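You operate a simulated robot arm through the tools that you are given. There is no shell and no other tool. Be economical: measure what you need, move in short steps, check, and stop when the job is done.

Carry out the task below with a simulated robot arm. There is one attempt and no reset: what you move stays moved.

TASK
Flake the rye into the white beaker, stop the flaker, then brush up the dust.
Fine: all the rye, none spilt; the flaker's slides as they are; use the purple brush and put it back where it stood.

It is judged by the outcome, as a careful person would: the job done as asked, and still so three seconds after it is handed in. It fails if anything else is knocked over, pushed out of place, dropped, spilled or broken.

THE ROBOT
A 7-joint arm with a two-finger parallel gripper, fixed in place. Base frame: the origin is at the foot of the arm, x ahead of it, y to its left, z up. Lengths are in m, angles in rad, forces in N, time in s.
Its first joint turns from -1.152 to 1.152 rad. Payload 2.4 kg.
Tool frame: the origin (TCP) lies between the finger pads and is the grasp point; the fingertips stand 0.03 m ahead of it; z points along the fingers, y is the line along which they close. The gripper opens to 0.094 m. The fingers are 0.028 m wide and 0.01 m thick; the gripper's body (0.05 by 0.096 m) begins 0.055 m behind the TCP.
Orientation is told as [roll, pitch, yaw] about the base's x, y, z axes, in that order, counted from this pose: with the fingers straight down and closing along the base's y, the tool's x points along the base's -x, its y along +y and its z along -z.

THE INTERFACE
- The arm moves only by the tool send_rows. Its arguments are lists of equal length, an entry for each row: "delta_pos": the shift along the base's x, y, z in m, a list of three; "delta_rot": the turn, a rotation vector about the base's x, y, z in rad, a list of three; "grip": the gripper command, from -1 (shut) to 1 (fully open), values between in proportion. In form: {"delta_pos": [[tx, ty, tz], ...], "delta_rot": [[ax, ay, az], ...], "grip": [grip, ...]}. A call has 1 to 12 rows; each row shifts and turns the commanded pose from where the row before left it. A row lasts 0.2 s, in which the tool goes at most 0.05 m and 0.15 rad; a call with a longer step from one row to the next is refused whole, and so is a gripper value outside its range. A pose out of reach is approached as far as the arm can. The call stops where the force on the tool passes 40 N (or 10 N more than at its start, if that is more) or the arm is blocked; 0.2 s more then pass. The fingers move at their own pace (about 0.153 m/s each) and stop on an object; they squeeze with about 29 N. The grip force told is the motor's: it shows also when the fingers shut on nothing. Time passes only in rows, and 0.2 s behind the last, so rows that do not move let the fingers close. It gives the time, the measured TCP pose, the force on the tool (base axes), the opening and the grip force at its end, in the units of the frame above (readings bear some noise), and new pictures: "pictures" is both (left out), scene, wrist or none.
- Cameras (640 x 400 px; columns grow to the right, rows downward): "scene" is fixed at [0.0447, 0.4785, 1.4532]; the picture's right is [-0.69, -0.73, 0.00], its down [-0.35, 0.33, -0.88] and it looks along [0.64, -0.60, -0.48] (base axes); focal length 340 px, centre (320, 200). "wrist" rides on the gripper at [-0.037, 0, -0.058] in the tool frame; the picture's right is [0.00, -1.00, 0.00], its down [0.97, 0.00, -0.24] and it looks along [0.24, 0.00, 0.97] (tool axes); focal length 218 px, centre (320, 200).
- probe_pixels(camera, pixels): for up to 12 pixels [column, row] of the newest picture of that camera ("zoom" is the newest enlarged one), the place [x, y, z] in the base frame of the surface seen there, good to about 0.002 m. No time passes.
- inspect(camera, box): a new picture of the part [left, top, right, bottom] of that camera's present view, enlarged. No time passes.
- close_job(): hands the job in; it is judged then, once.

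Work in short steps. Measure before you move; look again where a grasp or a placing could have gone wrong, and mend it. You have 80 turns and 120 pictures in all, the two below and enlarged ones among them. Open the gripper and draw the arm clear of the work before you hand the job in, unless the task says otherwise; then end with one line.

The tools are called after "Request:" by a JSON object that holds its "method" and its "body". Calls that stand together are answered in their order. send_rows: Moves the arm, as the interface text tells. Its arguments: {"type":"object","properties":{"delta_pos":{"type":"array"},"delta_rot":{"type":"array"},"grip":{"type":"array"},"pictures":{"type":"string","enum":["both","scene","wrist","none"]}},"required":["delta_pos","delta_rot","grip"]} The other tools are called the same way: probe_pixels (camera, pixels) gives the place of the surface under pixels of a picture; inspect (camera, box) takes an enlarged picture of a part of a camera's view; close_job () hands the job in.

At the start:

```text
time: 0.0
tool_pos: [0.3244, 0.1235, 1.2368]
ee_rot: [-0.001, 0.0, 0.001]
force: [0.0, -0.1, -0.1]
finger_gap: 0.0938
finger_force: 0.0
```

scene: 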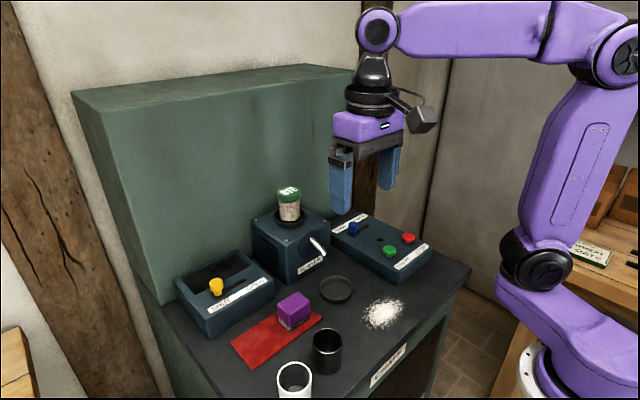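
wrist: 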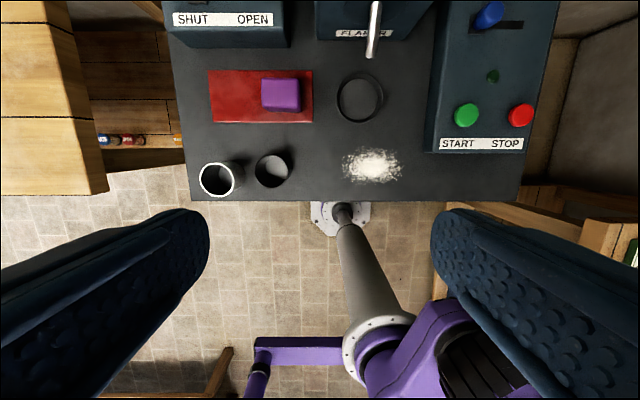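

The pictures show a flaker with a jar on top, a shut/open gate slide, a start/stop panel, two beakers, a purple brush on a red mat and dust. I enlarge the views first.

Request:
{"method": "inspect", "body": {"camera": "scene", "box": [160, 170, 480, 370]}}

Request:
{"method": "inspect", "body": {"camera": "wrist", "box": [160, 0, 560, 210]}}

Request:
{"method": "inspect", "body": {"camera": "scene", "box": [240, 300, 400, 400]}}

Request:
{"method": "inspect", "body": {"camera": "scene", "box": [240, 170, 440, 295]}}

```text
2.00 times, centred on (320, 270) of scene
```

zoom: 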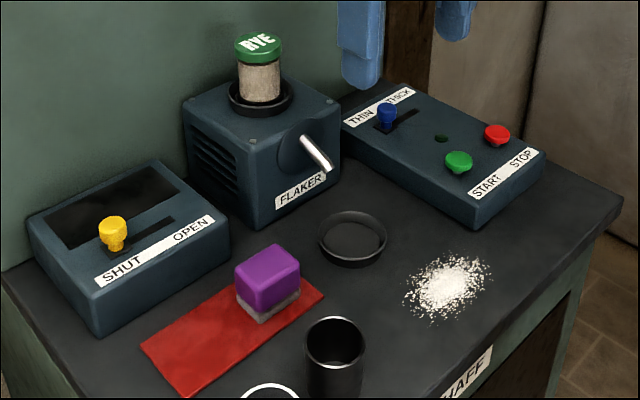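

```text
1.60 times, centred on (360, 105) of wrist
```

zoom: 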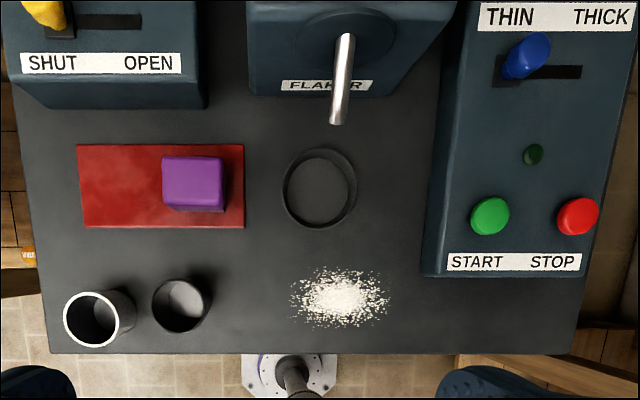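

```text
4.00 times, centred on (320, 350) of scene
```

zoom: 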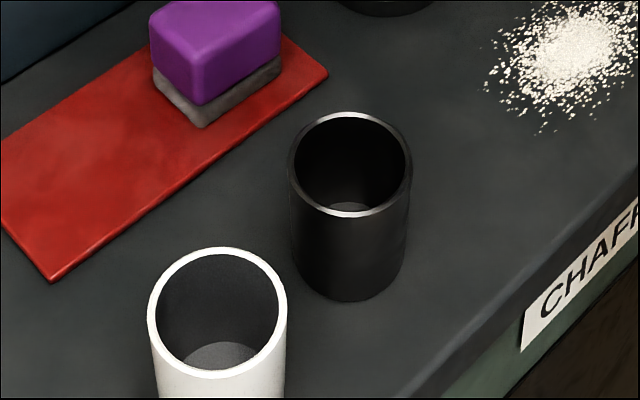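

```text
3.20 times, centred on (340, 232) of scene
```

zoom: 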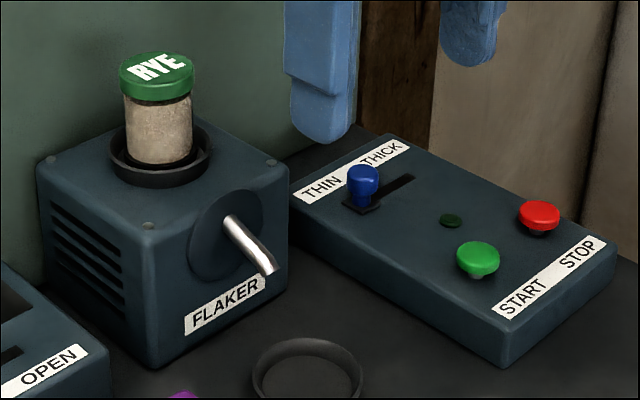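

I measure the main points.

Request:
{"method": "probe_pixels", "body": {"camera": "wrist", "pixels": [[467, 115], [521, 115], [488, 14], [360, 98], [372, 165], [281, 95], [262, 97], [215, 95], [372, 50], [375, 5], [492, 76], [340, 200]]}}

Request:
{"method": "probe_pixels", "body": {"camera": "scene", "pixels": [[289, 189], [289, 210], [279, 368], [312, 368], [294, 391], [312, 335], [343, 335], [327, 354], [295, 380], [328, 350], [388, 370], [405, 372]]}}

Request:
{"method": "inspect", "body": {"camera": "scene", "box": [340, 280, 500, 400]}}

Request:
{"method": "inspect", "body": {"camera": "scene", "box": [170, 240, 290, 315]}}

```text
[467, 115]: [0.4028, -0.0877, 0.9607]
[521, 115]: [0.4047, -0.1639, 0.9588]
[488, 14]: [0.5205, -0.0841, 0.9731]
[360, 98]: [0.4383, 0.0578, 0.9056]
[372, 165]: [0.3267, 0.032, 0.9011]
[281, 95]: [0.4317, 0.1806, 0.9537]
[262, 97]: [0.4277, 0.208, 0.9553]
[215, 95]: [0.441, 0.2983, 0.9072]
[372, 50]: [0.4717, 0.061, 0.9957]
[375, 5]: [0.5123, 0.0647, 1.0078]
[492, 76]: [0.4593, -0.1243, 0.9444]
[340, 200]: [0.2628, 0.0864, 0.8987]
```

```text
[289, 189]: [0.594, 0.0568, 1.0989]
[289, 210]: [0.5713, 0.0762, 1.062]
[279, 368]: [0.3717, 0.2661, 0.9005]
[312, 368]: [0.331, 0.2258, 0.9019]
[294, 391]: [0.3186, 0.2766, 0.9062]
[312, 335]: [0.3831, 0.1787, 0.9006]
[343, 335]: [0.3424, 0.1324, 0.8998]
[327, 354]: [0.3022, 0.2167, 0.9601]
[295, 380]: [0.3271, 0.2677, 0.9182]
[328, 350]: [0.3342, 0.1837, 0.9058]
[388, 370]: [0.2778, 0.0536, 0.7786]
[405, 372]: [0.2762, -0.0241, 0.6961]
```

```text
3.33 times, centred on (420, 340) of scene
```

zoom: 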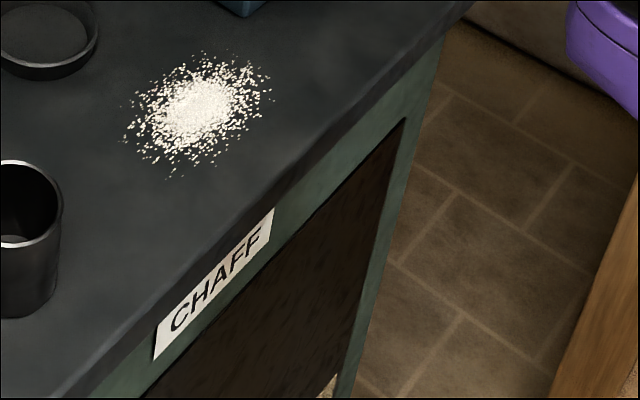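

```text
5.33 times, centred on (230, 278) of scene
```

zoom: 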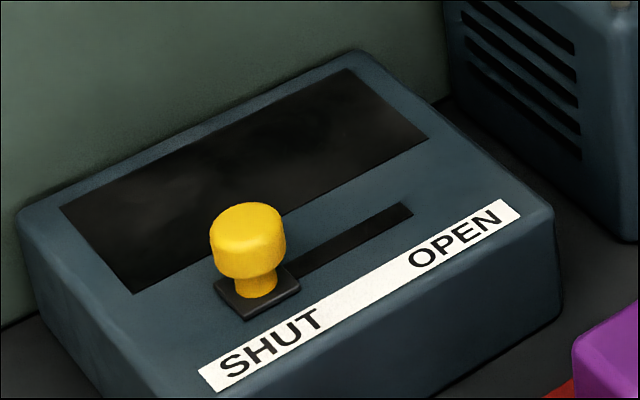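

The surface really lies at about z = 0.90, so I go by the probes. I move the arm over the beakers at a safe height to measure them and the seat.

Request:
{"method": "send_rows", "body": {"delta_pos": [[0, 0.02, 0], [-0.01, 0.02, 0], [-0.02, 0.02, 0], [-0.02, 0.02, 0]], "delta_rot": [[0, 0, 0], [0, 0, 0], [0, 0, 0], [0, 0, 0]], "grip": [1, 1, 1, 1]}}

```text
time: 1.0
tool_pos: [0.2723, 0.2027, 1.2352]
ee_rot: [0.0, 0.002, -0.001]
force: [0.2, 0.5, -0.6]
finger_gap: 0.094
finger_force: 0.1
```

scene: 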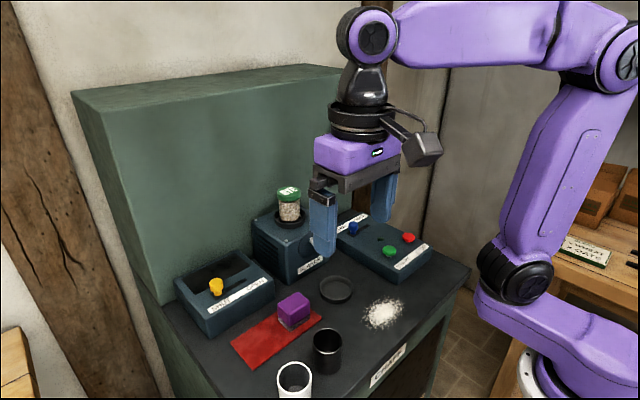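
wrist: 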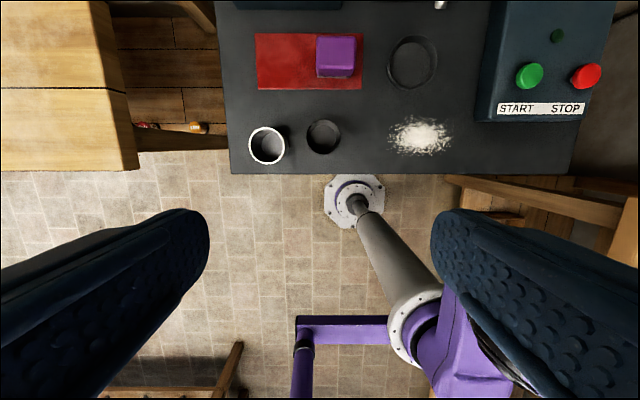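

Request:
{"method": "inspect", "body": {"camera": "wrist", "box": [230, 20, 470, 170]}}

Request:
{"method": "inspect", "body": {"camera": "scene", "box": [240, 180, 400, 280]}}

```text
2.67 times, centred on (350, 95) of wrist
```

zoom: 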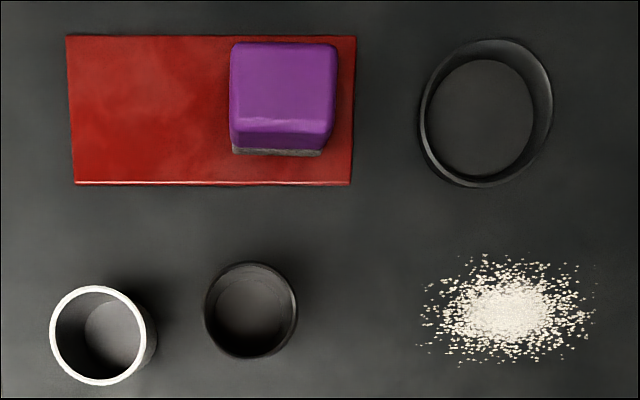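

```text
4.00 times, centred on (320, 230) of scene
```

zoom: 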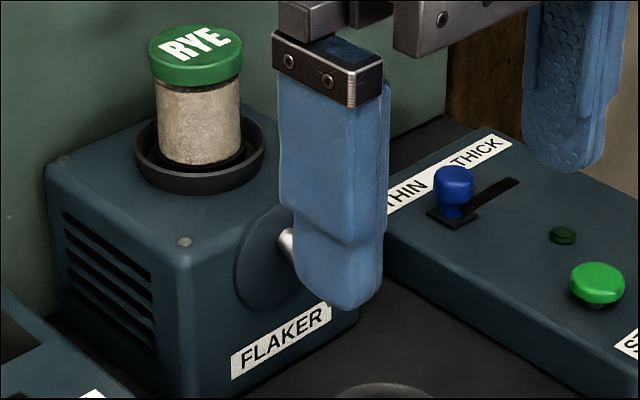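

Request:
{"method": "probe_pixels", "body": {"camera": "wrist", "pixels": [[249.8, 145], [284.2, 145], [266, 128.3], [267, 163.3], [307.6, 136], [340.3, 136], [324, 119.2], [389, 68], [436, 55], [412, 38], [412, 70], [405, 89.6]]}}

Request:
{"method": "probe_pixels", "body": {"camera": "wrist", "pixels": [[336, 58], [318, 72], [354, 72], [336, 36.5], [257, 88], [362, 88], [318, 38], [354, 38], [416, 136], [416, 118], [391, 138], [452, 138]]}}

Request:
{"method": "probe_pixels", "body": {"camera": "zoom", "pixels": [[195, 45], [195, 75], [160, 110], [237, 110], [195, 160], [150, 165], [255, 160], [195, 190], [186, 242], [265, 255], [597, 275], [453, 175]]}}

```text
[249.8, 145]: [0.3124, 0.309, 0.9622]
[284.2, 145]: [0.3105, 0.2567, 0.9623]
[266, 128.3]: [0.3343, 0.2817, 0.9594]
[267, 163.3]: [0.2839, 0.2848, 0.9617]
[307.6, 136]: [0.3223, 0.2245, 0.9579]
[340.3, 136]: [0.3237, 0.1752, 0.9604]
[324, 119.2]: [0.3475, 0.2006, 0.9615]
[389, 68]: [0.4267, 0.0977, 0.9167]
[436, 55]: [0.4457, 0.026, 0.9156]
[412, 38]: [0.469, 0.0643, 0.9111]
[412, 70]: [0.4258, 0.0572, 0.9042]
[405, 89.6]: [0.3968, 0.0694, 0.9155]
```

```text
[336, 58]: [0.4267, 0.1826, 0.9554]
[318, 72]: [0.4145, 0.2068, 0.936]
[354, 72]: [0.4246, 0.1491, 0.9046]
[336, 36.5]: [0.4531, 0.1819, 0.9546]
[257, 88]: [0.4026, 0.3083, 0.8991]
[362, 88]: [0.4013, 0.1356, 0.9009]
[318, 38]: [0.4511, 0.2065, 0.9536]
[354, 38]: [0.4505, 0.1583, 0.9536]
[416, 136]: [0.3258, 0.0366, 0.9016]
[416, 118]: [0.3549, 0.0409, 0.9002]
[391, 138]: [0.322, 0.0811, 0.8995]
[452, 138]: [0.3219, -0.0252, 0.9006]
```

```text
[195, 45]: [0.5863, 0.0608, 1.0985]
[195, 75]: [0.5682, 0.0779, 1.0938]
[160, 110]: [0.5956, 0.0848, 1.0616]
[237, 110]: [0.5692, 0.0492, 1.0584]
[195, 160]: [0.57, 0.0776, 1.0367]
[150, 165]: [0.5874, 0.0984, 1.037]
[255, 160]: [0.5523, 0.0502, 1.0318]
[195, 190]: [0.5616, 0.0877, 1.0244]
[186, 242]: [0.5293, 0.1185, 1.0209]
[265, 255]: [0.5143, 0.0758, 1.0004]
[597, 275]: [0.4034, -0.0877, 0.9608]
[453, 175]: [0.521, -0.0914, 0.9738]
```

White beaker: centre about (0.309, 0.283), diameter about 0.053, rim at z = 0.962. Ring seat: centre about (0.434, 0.062). I tilt the tool forward by 0.8 rad so the palm stays clear of the spout, and go to a pre-grasp point.

Request:
{"method": "send_rows", "body": {"delta_pos": [[-0.007, 0.013, -0.02], [-0.007, 0.013, -0.02], [-0.007, 0.013, -0.02], [-0.006, 0.014, -0.02], [-0.005, 0.014, -0.02], [-0.005, 0.013, -0.02], [0, 0, -0.03]], "delta_rot": [[0, -0.1333, 0], [0, -0.1333, 0], [0, -0.1333, 0], [0, -0.1333, 0], [0, -0.1333, 0], [0, -0.1335, 0], [0, 0, 0]], "grip": [0.53, 0.53, 0.53, 0.53, 0.53, 0.53, 0.53]}}

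```text
time: 2.6
tool_pos: [0.2379, 0.2851, 1.0839]
ee_rot: [0.004, -0.802, 0.0]
force: [0.4, 0.4, 0.3]
finger_gap: 0.072
finger_force: 0.1
```

scene: 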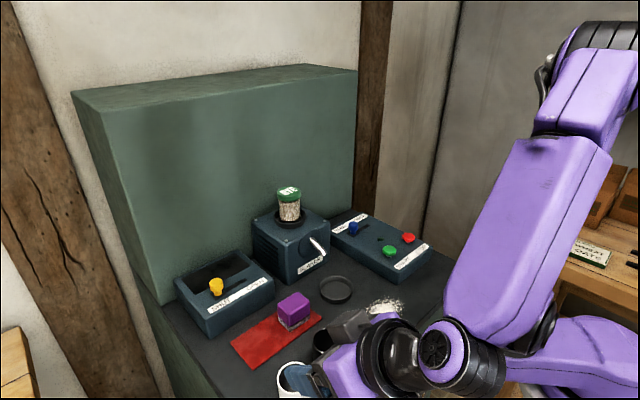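
wrist: 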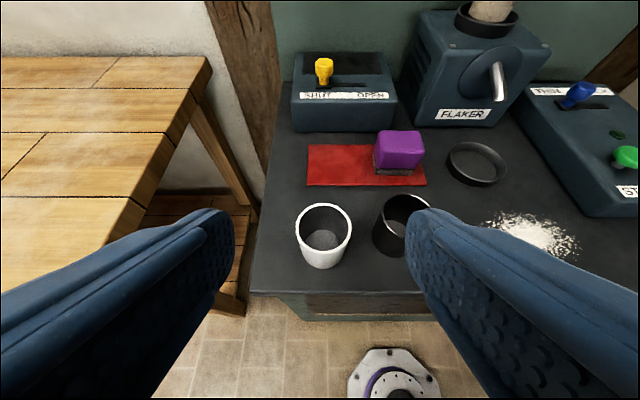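

The view lines up with the white beaker centred at about (323, 235). I look at the spout and probe it and the beaker again.

Request:
{"method": "inspect", "body": {"camera": "wrist", "box": [380, 0, 580, 200]}}

Request:
{"method": "probe_pixels", "body": {"camera": "wrist", "pixels": [[500, 98], [497, 68], [478, 66], [298, 225], [348, 225], [323, 205], [321, 243], [376, 222], [400, 197], [448, 160], [507, 160], [478, 143]]}}

```text
2.00 times, centred on (480, 100) of wrist
```

zoom: 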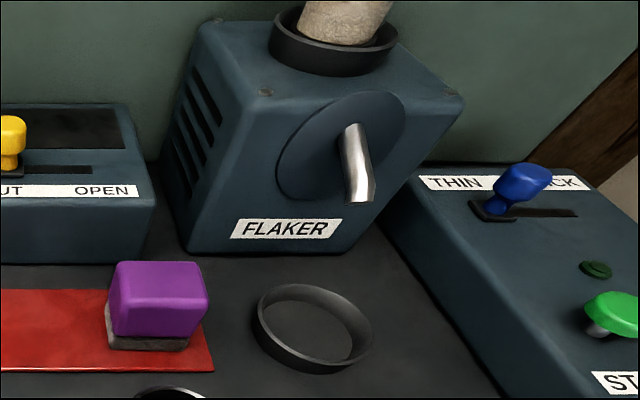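

```text
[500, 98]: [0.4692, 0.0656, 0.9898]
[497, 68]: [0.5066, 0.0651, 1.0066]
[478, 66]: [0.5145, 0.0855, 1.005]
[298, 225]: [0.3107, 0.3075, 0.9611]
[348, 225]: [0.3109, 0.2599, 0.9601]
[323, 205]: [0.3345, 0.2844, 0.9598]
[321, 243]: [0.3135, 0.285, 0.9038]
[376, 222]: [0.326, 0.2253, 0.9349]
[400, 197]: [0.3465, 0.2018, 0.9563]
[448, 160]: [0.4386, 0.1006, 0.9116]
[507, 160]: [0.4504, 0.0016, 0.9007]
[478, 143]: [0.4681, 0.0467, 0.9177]
```

Aligned. I descend to the pre-grasp point and then slide in along the tool axis.

Request:
{"method": "send_rows", "body": {"delta_pos": [[0.005, -0.001, -0.036], [0.006, 0, -0.036], [0.015, 0, -0.015], [0.015, 0, -0.015], [0.015, 0, -0.015], [0.015, 0, -0.015]], "delta_rot": [[0, 0, 0], [0, 0, 0], [0, 0, 0], [0, 0, 0], [0, 0, 0], [0, 0, 0]], "grip": [0.53, 0.53, 0.53, 0.53, 0.53, 0.53]}}

```text
time: 4.0
tool_pos: [0.3097, 0.2827, 0.9549]
ee_rot: [0.0, -0.799, 0.0]
force: [-0.2, -1.3, 0.1]
finger_gap: 0.072
finger_force: 0.0
```

scene: 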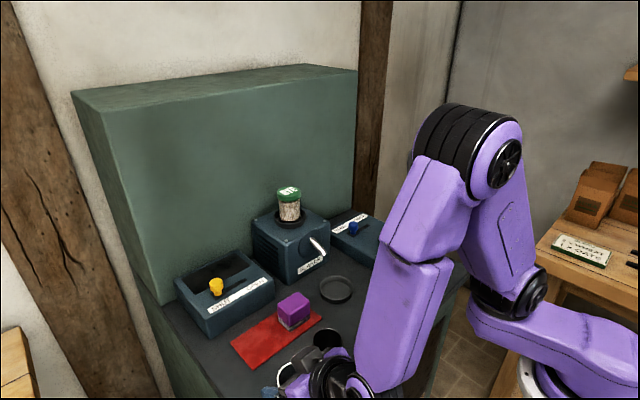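
wrist: 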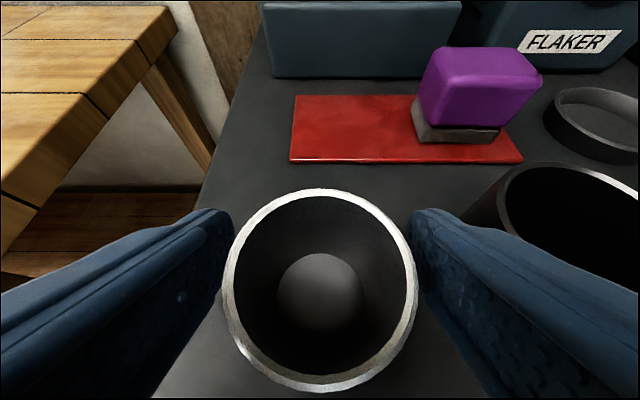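

The fingers straddle the white beaker. I close on it.

Request:
{"method": "send_rows", "body": {"delta_pos": [[0, 0, 0], [0, 0, 0], [0, 0, 0]], "delta_rot": [[0, 0, 0], [0, 0, 0], [0, 0, 0]], "grip": [-1, -1, -1], "pictures": "none"}}

Request:
{"method": "send_rows", "body": {"delta_pos": [[0, 0, 0.02], [0, 0, 0.03], [0, 0, 0.03], [0, 0, 0.02]], "delta_rot": [[0, 0, 0], [0, 0, 0], [0, 0, 0], [0, 0, 0]], "grip": [-1, -1, -1, -1]}}

```text
time: 4.8
tool_pos: [0.3089, 0.2824, 0.9562]
ee_rot: [0.001, -0.799, 0.0]
force: [0.2, -0.5, 0.5]
finger_gap: 0.0532
finger_force: 29.2
```

```text
time: 5.8
tool_pos: [0.3074, 0.2815, 1.0566]
ee_rot: [0.0, -0.8, 0.002]
force: [0.2, 0.0, -0.9]
finger_gap: 0.0531
finger_force: 28.9
```

scene: 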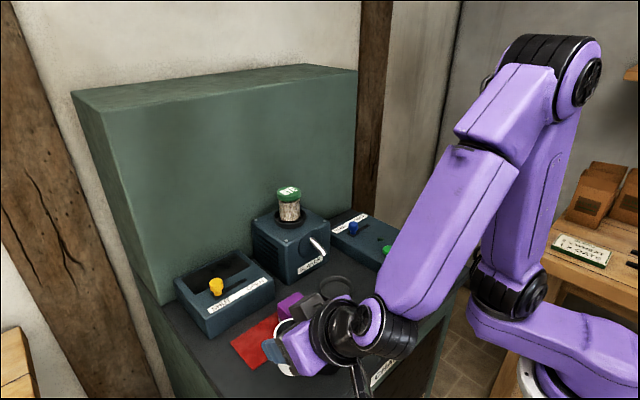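
wrist: 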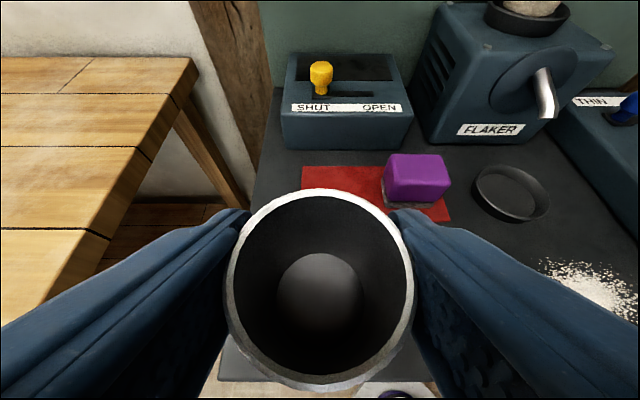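

Beaker held (gap 0.053). I carry it at height towards a point in front of the ring seat.

Request:
{"method": "send_rows", "body": {"delta_pos": [[0.01, -0.02, 0], [0.01, -0.035, 0], [0.01, -0.035, 0], [0.01, -0.035, 0], [0.01, -0.035, 0], [0.01, -0.035, -0.01], [0.01, -0.0245, -0.01], [0.015, 0, -0.01]], "delta_rot": [[0, 0, 0], [0, 0, 0], [0, 0, 0], [0, 0, 0], [0, 0, 0], [0, 0, 0], [0, 0, 0], [0, 0, 0]], "grip": [-1, -1, -1, -1, -1, -1, -1, -1]}}

```text
time: 7.6
tool_pos: [0.3939, 0.0634, 1.0253]
ee_rot: [0.0, -0.799, 0.003]
force: [0.0, -0.2, -0.9]
finger_gap: 0.053
finger_force: 29.2
```

scene: 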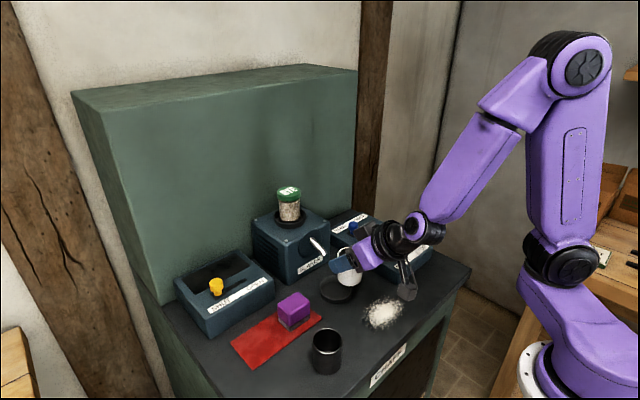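
wrist: 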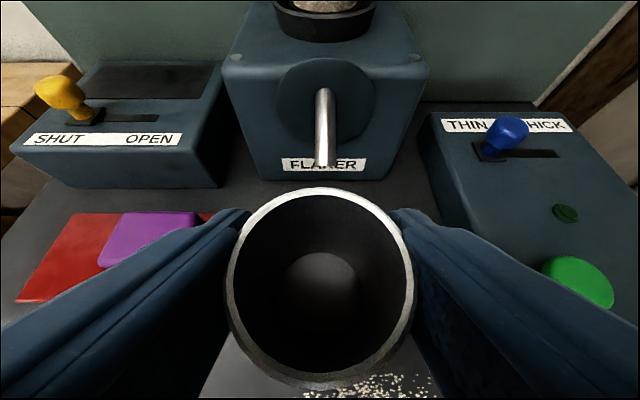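

I probe the spout tip and check how high the black part under the wrist hangs above the dust.

Request:
{"method": "probe_pixels", "body": {"camera": "wrist", "pixels": [[322, 162], [325, 120], [325, 100]]}}

Request:
{"method": "probe_pixels", "body": {"camera": "scene", "pixels": [[407, 297], [405, 285], [322, 295], [340, 302], [356, 290], [348, 276]]}}

Request:
{"method": "inspect", "body": {"camera": "scene", "box": [280, 200, 440, 320]}}

```text
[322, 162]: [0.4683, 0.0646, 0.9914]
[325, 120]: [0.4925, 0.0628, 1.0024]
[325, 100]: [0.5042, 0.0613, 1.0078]
```

```text
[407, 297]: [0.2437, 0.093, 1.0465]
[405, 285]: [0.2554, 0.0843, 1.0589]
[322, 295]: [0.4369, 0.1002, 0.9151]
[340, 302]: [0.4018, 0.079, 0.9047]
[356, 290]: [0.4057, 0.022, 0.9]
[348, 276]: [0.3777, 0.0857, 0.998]
```

```text
3.33 times, centred on (360, 260) of scene
```

zoom: 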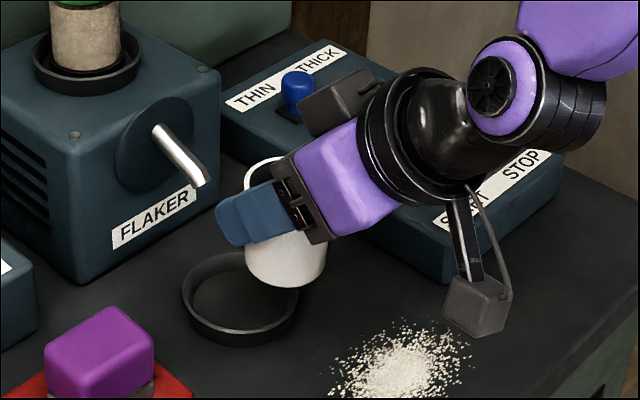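

Request:
{"method": "probe_pixels", "body": {"camera": "zoom", "pixels": [[305, 105], [315, 130], [340, 78], [365, 110], [220, 220], [283, 180]]}}

```text
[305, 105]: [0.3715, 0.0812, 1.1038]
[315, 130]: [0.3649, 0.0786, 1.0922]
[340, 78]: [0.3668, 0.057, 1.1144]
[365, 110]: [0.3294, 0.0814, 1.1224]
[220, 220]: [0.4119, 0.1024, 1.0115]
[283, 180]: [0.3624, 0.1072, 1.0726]
```

Clearances are fine. I lower in front of the spout, slide under it, then go straight down into the ring.

Request:
{"method": "send_rows", "body": {"delta_pos": [[0.007, -0.0005, -0.02], [0.007, 0, -0.019], [0.014, 0, -0.006], [0.0135, 0, -0.006], [0, 0, 0]], "delta_rot": [[0, 0, 0], [0, 0, 0], [0, 0, 0], [0, 0, 0], [0, 0, 0]], "grip": [-1, -1, -1, -1, -1]}}

```text
time: 8.8
tool_pos: [0.4345, 0.063, 0.9733]
ee_rot: [-0.001, -0.8, 0.0]
force: [-1.5, -0.5, -1.5]
finger_gap: 0.0531
finger_force: 28.7
```

scene: 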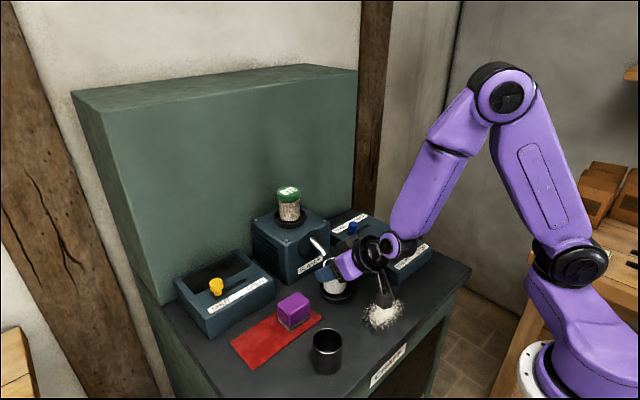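
wrist: 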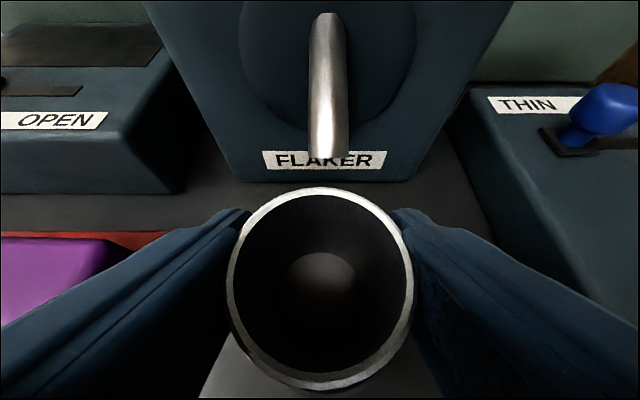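

Request:
{"method": "inspect", "body": {"camera": "scene", "box": [280, 220, 400, 320]}}

Request:
{"method": "send_rows", "body": {"delta_pos": [[0.001, 0, -0.005], [0, 0, -0.005], [0, 0, -0.003]], "delta_rot": [[0, 0, 0], [0, 0, 0], [0, 0, 0]], "grip": [-1, -1, -1]}}

```text
4.00 times, centred on (340, 270) of scene
```

zoom: 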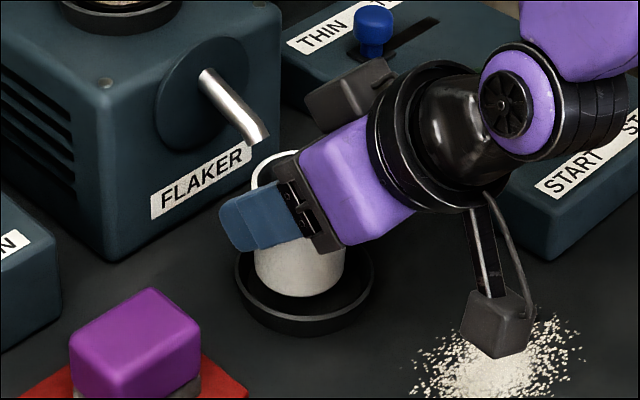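

```text
time: 9.6
tool_pos: [0.4368, 0.0625, 0.9604]
ee_rot: [0.0, -0.799, 0.0]
force: [-0.2, 0.4, -0.7]
finger_gap: 0.0532
finger_force: 28.8
```

scene: 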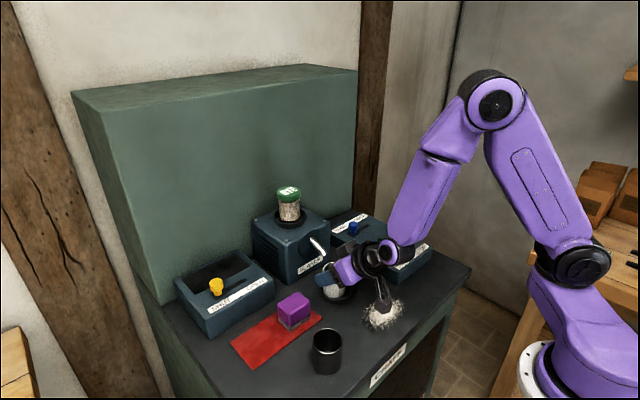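
wrist: 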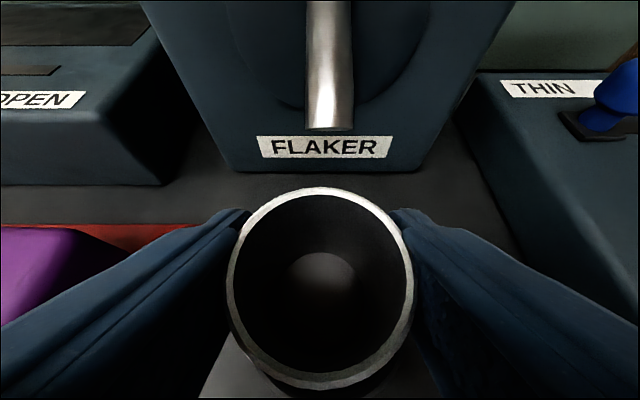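

Request:
{"method": "send_rows", "body": {"delta_pos": [[0, 0, -0.002], [0, 0, -0.002], [0, 0, -0.0015]], "delta_rot": [[0, 0, 0], [0, 0, 0], [0, 0, 0]], "grip": [-1, -1, -1], "pictures": "none"}}

```text
time: 10.4
tool_pos: [0.4375, 0.063, 0.9573]
ee_rot: [0.003, -0.808, -0.002]
force: [1.2, -1.3, 20.2]
finger_gap: 0.0534
finger_force: 28.9
```

Contact: 20 N upward, so the beaker is seated. I ease up, open partway and look.

Request:
{"method": "send_rows", "body": {"delta_pos": [[0, 0, 0.0015], [0, 0, 0], [0, 0, 0]], "delta_rot": [[0, 0, 0], [0, 0, 0], [0, 0, 0]], "grip": [-1, 0.5, 0.5], "pictures": "none"}}

Request:
{"method": "send_rows", "body": {"delta_pos": [[-0.014, 0, 0.014], [-0.018, 0, 0.018], [-0.03, 0, 0.03], [-0.03, 0, 0.03]], "delta_rot": [[0, 0, 0], [0, 0, 0], [0, 0, 0], [0, 0, 0]], "grip": [0.5, 0.5, 0.5, 0.5]}}

```text
time: 11.2
tool_pos: [0.4357, 0.0628, 0.9568]
ee_rot: [0.0, -0.799, 0.0]
force: [0.9, -0.1, 0.0]
finger_gap: 0.0709
finger_force: 0.2
```

```text
time: 12.2
tool_pos: [0.3415, 0.0634, 1.0508]
ee_rot: [-0.001, -0.799, 0.002]
force: [0.3, -0.4, -0.3]
finger_gap: 0.0703
finger_force: 0.0
```

scene: 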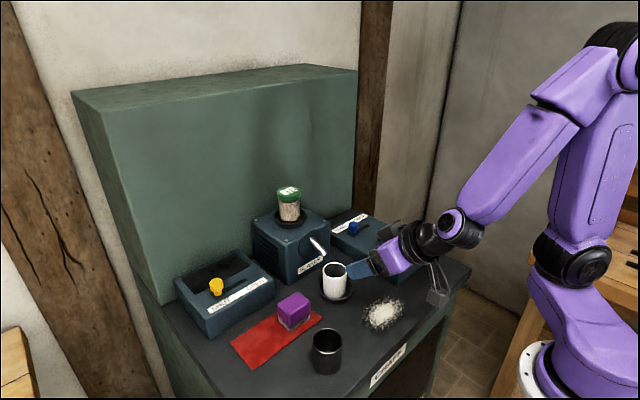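
wrist: 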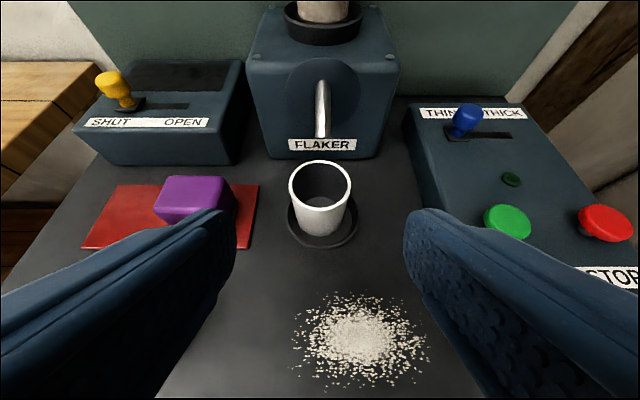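

The white beaker sits in the ring under the spout. I return the tool to vertical, shut the fingers and move above START at (0.403, -0.088).

Request:
{"method": "send_rows", "body": {"delta_pos": [[0, -0.01, 0.01], [0.005, -0.025, 0.01], [0.01, -0.03, 0.01], [0.012, -0.03, 0], [0.015, -0.03, 0], [0.02, -0.026, -0.02], [0, 0, -0.02]], "delta_rot": [[0, 0.1333, 0], [0, 0.1333, 0], [0, 0.1333, 0], [0, 0.1333, 0], [0, 0.1333, 0], [0, 0.1335, 0], [0, 0, 0]], "grip": [-1, -1, -1, -1, -1, -1, -1]}}

Request:
{"method": "inspect", "body": {"camera": "scene", "box": [240, 170, 360, 310]}}

```text
time: 13.8
tool_pos: [0.4054, -0.0873, 1.0392]
ee_rot: [0.001, 0.003, 0.0]
force: [0.7, 0.5, -0.2]
finger_gap: 0.0
finger_force: 29.4
```

scene: 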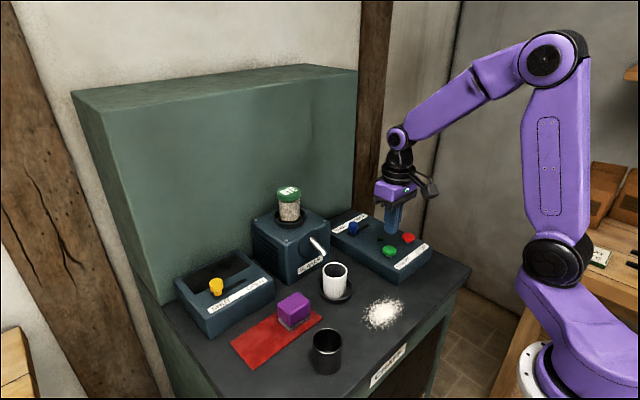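
wrist: 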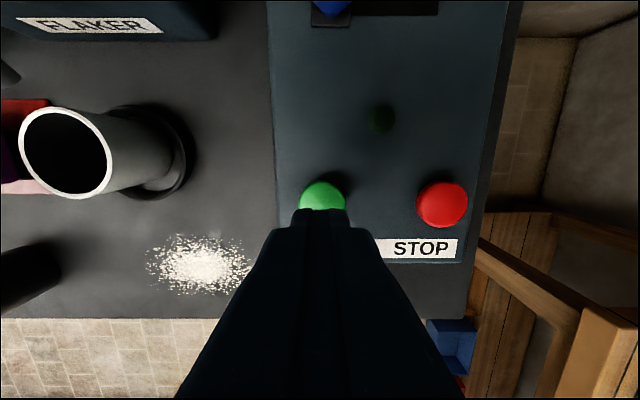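

```text
2.86 times, centred on (300, 240) of scene
```

zoom: 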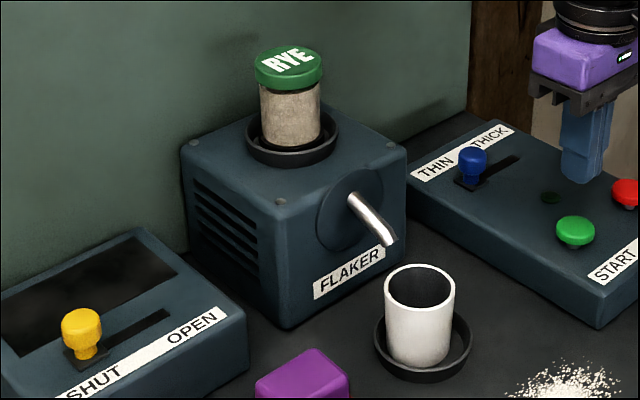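

Beaker and spout line up. I press START: quick descent to just above it, then small steps.

Request:
{"method": "send_rows", "body": {"delta_pos": [[-0.002, 0, -0.025], [0, 0, -0.018], [0, 0, -0.003], [0, 0, -0.003], [0, 0, -0.003]], "delta_rot": [[0, 0, 0], [0, 0, 0], [0, 0, 0], [0, 0, 0], [0, 0, 0]], "grip": [-1, -1, -1, -1, -1]}}

```text
time: 15.0
tool_pos: [0.4025, -0.0884, 0.9868]
ee_rot: [0.001, -0.001, 0.0]
force: [0.6, 0.8, 1.5]
finger_gap: 0.0
finger_force: 29.0
```

scene: 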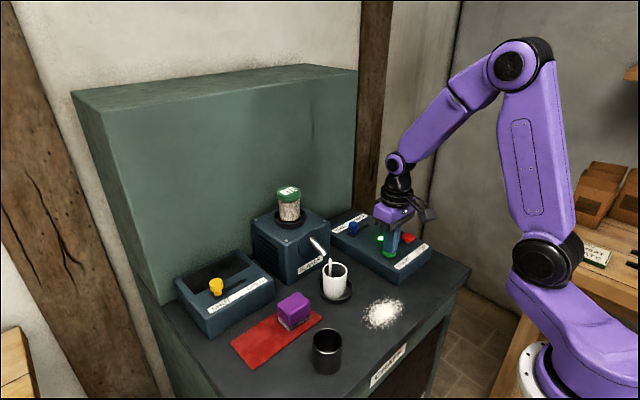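
wrist: 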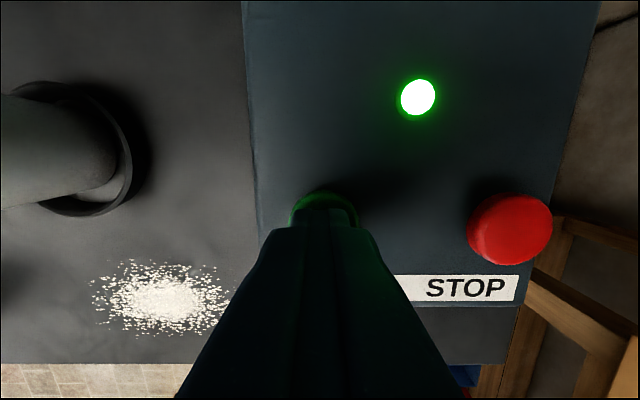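

The light is lit and flakes fall into the beaker. I lift off, move over STOP and watch.

Request:
{"method": "send_rows", "body": {"delta_pos": [[0, 0, 0.025], [0, -0.035, 0.01], [0.002, -0.0405, -0.01]], "delta_rot": [[0, 0, 0], [0, 0, 0], [0, 0, 0]], "grip": [-1, -1, -1], "pictures": "wrist"}}

Request:
{"method": "inspect", "body": {"camera": "scene", "box": [240, 170, 440, 310]}}

```text
time: 15.8
tool_pos: [0.406, -0.163, 1.0148]
ee_rot: [0.0, 0.0, 0.002]
force: [0.4, -0.1, 0.3]
finger_gap: 0.0
finger_force: 29.3
```

wrist: 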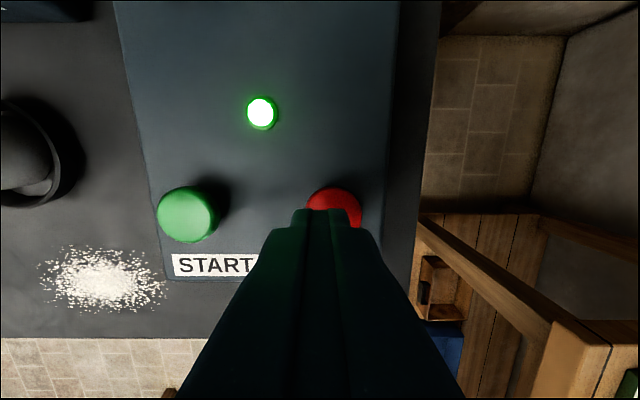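

```text
2.86 times, centred on (340, 240) of scene
```

zoom: 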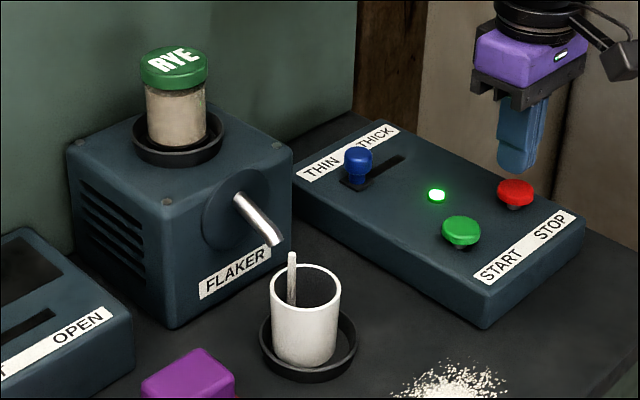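

The stream lands inside the beaker and the jar level is falling. I wait.

Request:
{"method": "send_rows", "body": {"delta_pos": [[0, 0, 0], [0, 0, 0], [0, 0, 0], [0, 0, 0], [0, 0, 0], [0, 0, 0], [0, 0, 0], [0, 0, 0], [0, 0, 0], [0, 0, 0], [0, 0, 0], [0, 0, 0]], "delta_rot": [[0, 0, 0], [0, 0, 0], [0, 0, 0], [0, 0, 0], [0, 0, 0], [0, 0, 0], [0, 0, 0], [0, 0, 0], [0, 0, 0], [0, 0, 0], [0, 0, 0], [0, 0, 0]], "grip": [-1, -1, -1, -1, -1, -1, -1, -1, -1, -1, -1, -1], "pictures": "none"}}

Request:
{"method": "inspect", "body": {"camera": "scene", "box": [240, 170, 440, 310]}}

```text
time: 18.4
tool_pos: [0.4042, -0.1618, 1.0136]
ee_rot: [0.0, 0.0, 0.0]
force: [-0.5, 0.3, 0.4]
finger_gap: 0.0
finger_force: 28.8
```

```text
2.86 times, centred on (340, 240) of scene
```

zoom: 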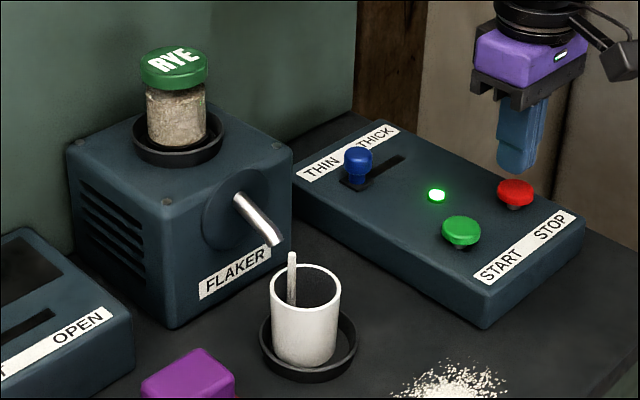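

Request:
{"method": "send_rows", "body": {"delta_pos": [[0, 0, 0], [0, 0, 0], [0, 0, 0], [0, 0, 0], [0, 0, 0], [0, 0, 0], [0, 0, 0], [0, 0, 0], [0, 0, 0], [0, 0, 0], [0, 0, 0], [0, 0, 0]], "delta_rot": [[0, 0, 0], [0, 0, 0], [0, 0, 0], [0, 0, 0], [0, 0, 0], [0, 0, 0], [0, 0, 0], [0, 0, 0], [0, 0, 0], [0, 0, 0], [0, 0, 0], [0, 0, 0]], "grip": [-1, -1, -1, -1, -1, -1, -1, -1, -1, -1, -1, -1], "pictures": "none"}}

Request:
{"method": "inspect", "body": {"camera": "scene", "box": [270, 170, 370, 310]}}

```text
time: 21.0
tool_pos: [0.4068, -0.1632, 1.0136]
ee_rot: [0.0, 0.002, 0.001]
force: [-0.9, 0.0, 0.4]
finger_gap: 0.0001
finger_force: 28.8
```

```text
2.86 times, centred on (320, 240) of scene
```

zoom: 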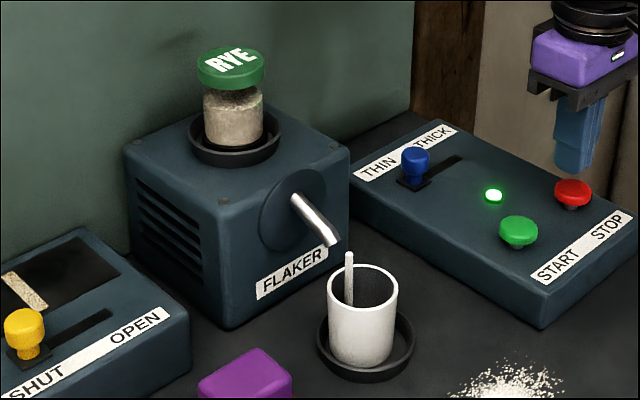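

A pale strip has appeared in the left box's window. I look at it closely.

Request:
{"method": "inspect", "body": {"camera": "scene", "box": [170, 240, 290, 315]}}

```text
5.33 times, centred on (230, 278) of scene
```

zoom: 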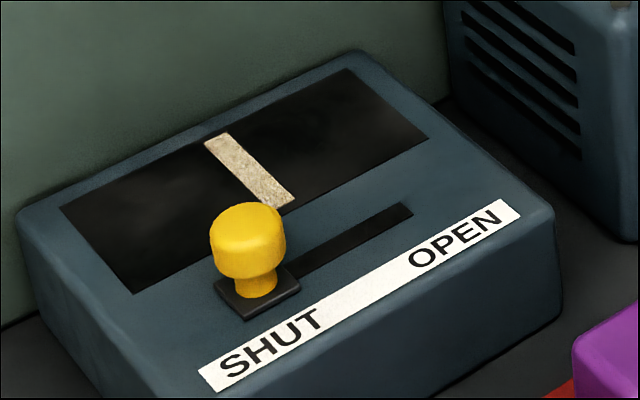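

Request:
{"method": "send_rows", "body": {"delta_pos": [[0, 0, 0], [0, 0, 0], [0, 0, 0], [0, 0, 0], [0, 0, 0]], "delta_rot": [[0, 0, 0], [0, 0, 0], [0, 0, 0], [0, 0, 0], [0, 0, 0]], "grip": [-1, -1, -1, -1, -1], "pictures": "none"}}

Request:
{"method": "inspect", "body": {"camera": "scene", "box": [170, 170, 370, 310]}}

```text
time: 22.2
tool_pos: [0.4058, -0.1623, 1.0132]
ee_rot: [0.001, 0.001, 0.0]
force: [0.4, 0.4, 1.1]
finger_gap: 0.0
finger_force: 29.3
```

```text
2.86 times, centred on (270, 240) of scene
```

zoom: 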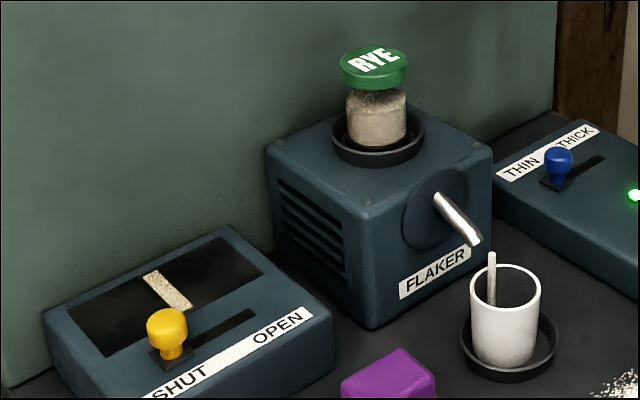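

Request:
{"method": "send_rows", "body": {"delta_pos": [[0, 0, 0], [0, 0, 0], [0, 0, 0], [0, 0, 0], [0, 0, 0], [0, 0, 0], [0, 0, 0], [0, 0, 0], [0, 0, 0], [0, 0, 0], [0, 0, 0], [0, 0, 0]], "delta_rot": [[0, 0, 0], [0, 0, 0], [0, 0, 0], [0, 0, 0], [0, 0, 0], [0, 0, 0], [0, 0, 0], [0, 0, 0], [0, 0, 0], [0, 0, 0], [0, 0, 0], [0, 0, 0]], "grip": [-1, -1, -1, -1, -1, -1, -1, -1, -1, -1, -1, -1], "pictures": "none"}}

Request:
{"method": "inspect", "body": {"camera": "scene", "box": [170, 170, 370, 310]}}

```text
time: 24.8
tool_pos: [0.405, -0.1621, 1.0123]
ee_rot: [-0.001, 0.0, 0.0]
force: [1.3, 0.5, 0.5]
finger_gap: 0.0
finger_force: 29.3
```

```text
2.86 times, centred on (270, 240) of scene
```

zoom: 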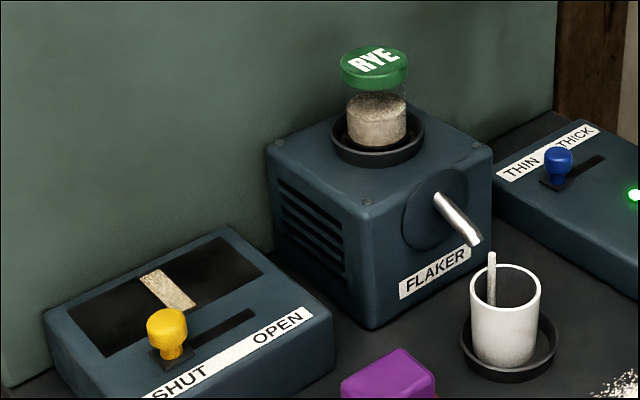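

Request:
{"method": "send_rows", "body": {"delta_pos": [[0, 0, 0], [0, 0, 0], [0, 0, 0], [0, 0, 0], [0, 0, 0], [0, 0, 0], [0, 0, 0], [0, 0, 0], [0, 0, 0], [0, 0, 0], [0, 0, 0], [0, 0, 0]], "delta_rot": [[0, 0, 0], [0, 0, 0], [0, 0, 0], [0, 0, 0], [0, 0, 0], [0, 0, 0], [0, 0, 0], [0, 0, 0], [0, 0, 0], [0, 0, 0], [0, 0, 0], [0, 0, 0]], "grip": [-1, -1, -1, -1, -1, -1, -1, -1, -1, -1, -1, -1], "pictures": "none"}}

Request:
{"method": "send_rows", "body": {"delta_pos": [[0, 0, 0], [0, 0, 0], [0, 0, 0], [0, 0, 0], [0, 0, 0], [0, 0, 0], [0, 0, 0], [0, 0, 0], [0, 0, 0], [0, 0, 0]], "delta_rot": [[0, 0, 0], [0, 0, 0], [0, 0, 0], [0, 0, 0], [0, 0, 0], [0, 0, 0], [0, 0, 0], [0, 0, 0], [0, 0, 0], [0, 0, 0]], "grip": [-1, -1, -1, -1, -1, -1, -1, -1, -1, -1], "pictures": "none"}}

Request:
{"method": "inspect", "body": {"camera": "scene", "box": [170, 170, 370, 310]}}

```text
time: 27.4
tool_pos: [0.4042, -0.1632, 1.0136]
ee_rot: [0.0, 0.001, 0.0]
force: [0.4, -0.5, -1.0]
finger_gap: 0.0001
finger_force: 29.5
```

```text
time: 29.6
tool_pos: [0.4069, -0.1622, 1.0125]
ee_rot: [-0.001, -0.001, 0.0]
force: [-0.6, 0.0, 0.1]
finger_gap: 0.0
finger_force: 29.1
```

```text
2.86 times, centred on (270, 240) of scene
```

zoom: 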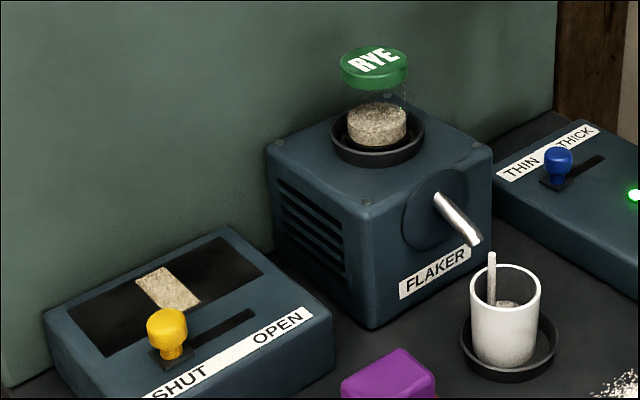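

Request:
{"method": "send_rows", "body": {"delta_pos": [[0, 0, 0], [0, 0, 0], [0, 0, 0], [0, 0, 0], [0, 0, 0], [0, 0, 0], [0, 0, 0], [0, 0, 0], [0, 0, 0], [0, 0, 0], [0, 0, 0], [0, 0, 0]], "delta_rot": [[0, 0, 0], [0, 0, 0], [0, 0, 0], [0, 0, 0], [0, 0, 0], [0, 0, 0], [0, 0, 0], [0, 0, 0], [0, 0, 0], [0, 0, 0], [0, 0, 0], [0, 0, 0]], "grip": [-1, -1, -1, -1, -1, -1, -1, -1, -1, -1, -1, -1], "pictures": "none"}}

Request:
{"method": "send_rows", "body": {"delta_pos": [[0, 0, 0], [0, 0, 0], [0, 0, 0], [0, 0, 0], [0, 0, 0], [0, 0, 0], [0, 0, 0], [0, 0, 0], [0, 0, 0], [0, 0, 0], [0, 0, 0], [0, 0, 0]], "delta_rot": [[0, 0, 0], [0, 0, 0], [0, 0, 0], [0, 0, 0], [0, 0, 0], [0, 0, 0], [0, 0, 0], [0, 0, 0], [0, 0, 0], [0, 0, 0], [0, 0, 0], [0, 0, 0]], "grip": [-1, -1, -1, -1, -1, -1, -1, -1, -1, -1, -1, -1], "pictures": "none"}}

Request:
{"method": "inspect", "body": {"camera": "scene", "box": [170, 170, 370, 310]}}

```text
time: 32.2
tool_pos: [0.4054, -0.1619, 1.0138]
ee_rot: [0.0, 0.0, 0.0]
force: [-0.4, -0.4, 0.3]
finger_gap: 0.0
finger_force: 29.0
```

```text
time: 34.8
tool_pos: [0.4055, -0.1627, 1.0138]
ee_rot: [-0.001, 0.001, -0.001]
force: [0.2, 0.5, 0.0]
finger_gap: 0.0001
finger_force: 29.4
```

```text
2.86 times, centred on (270, 240) of scene
```

zoom: 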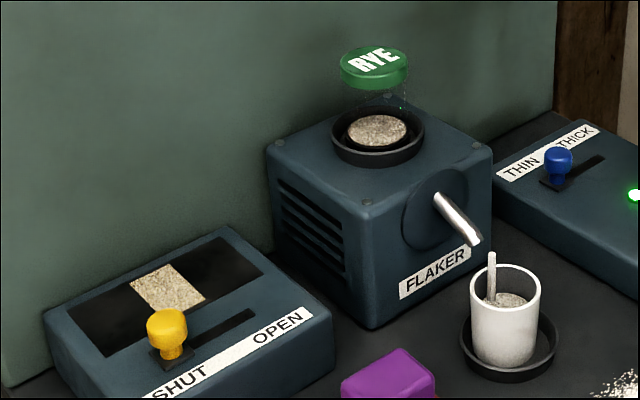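

Nearly empty. I wait a little more.

Request:
{"method": "send_rows", "body": {"delta_pos": [[0, 0, 0], [0, 0, 0], [0, 0, 0], [0, 0, 0], [0, 0, 0], [0, 0, 0], [0, 0, 0], [0, 0, 0], [0, 0, 0], [0, 0, 0], [0, 0, 0], [0, 0, 0]], "delta_rot": [[0, 0, 0], [0, 0, 0], [0, 0, 0], [0, 0, 0], [0, 0, 0], [0, 0, 0], [0, 0, 0], [0, 0, 0], [0, 0, 0], [0, 0, 0], [0, 0, 0], [0, 0, 0]], "grip": [-1, -1, -1, -1, -1, -1, -1, -1, -1, -1, -1, -1], "pictures": "none"}}

Request:
{"method": "inspect", "body": {"camera": "scene", "box": [190, 170, 390, 310]}}

```text
time: 37.4
tool_pos: [0.4047, -0.1627, 1.0128]
ee_rot: [-0.001, 0.001, 0.0]
force: [-0.1, 0.2, -1.1]
finger_gap: 0.0001
finger_force: 28.8
```

```text
2.86 times, centred on (290, 240) of scene
```

zoom: 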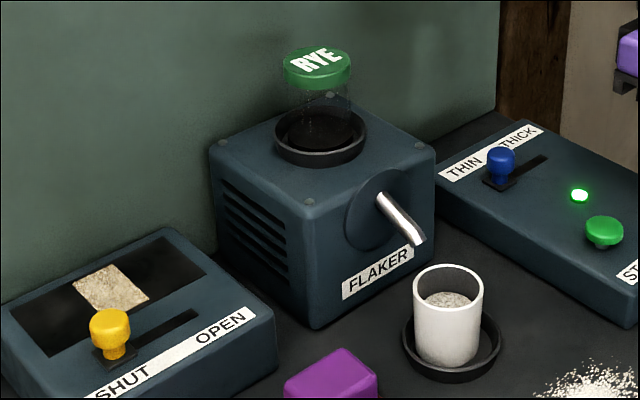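

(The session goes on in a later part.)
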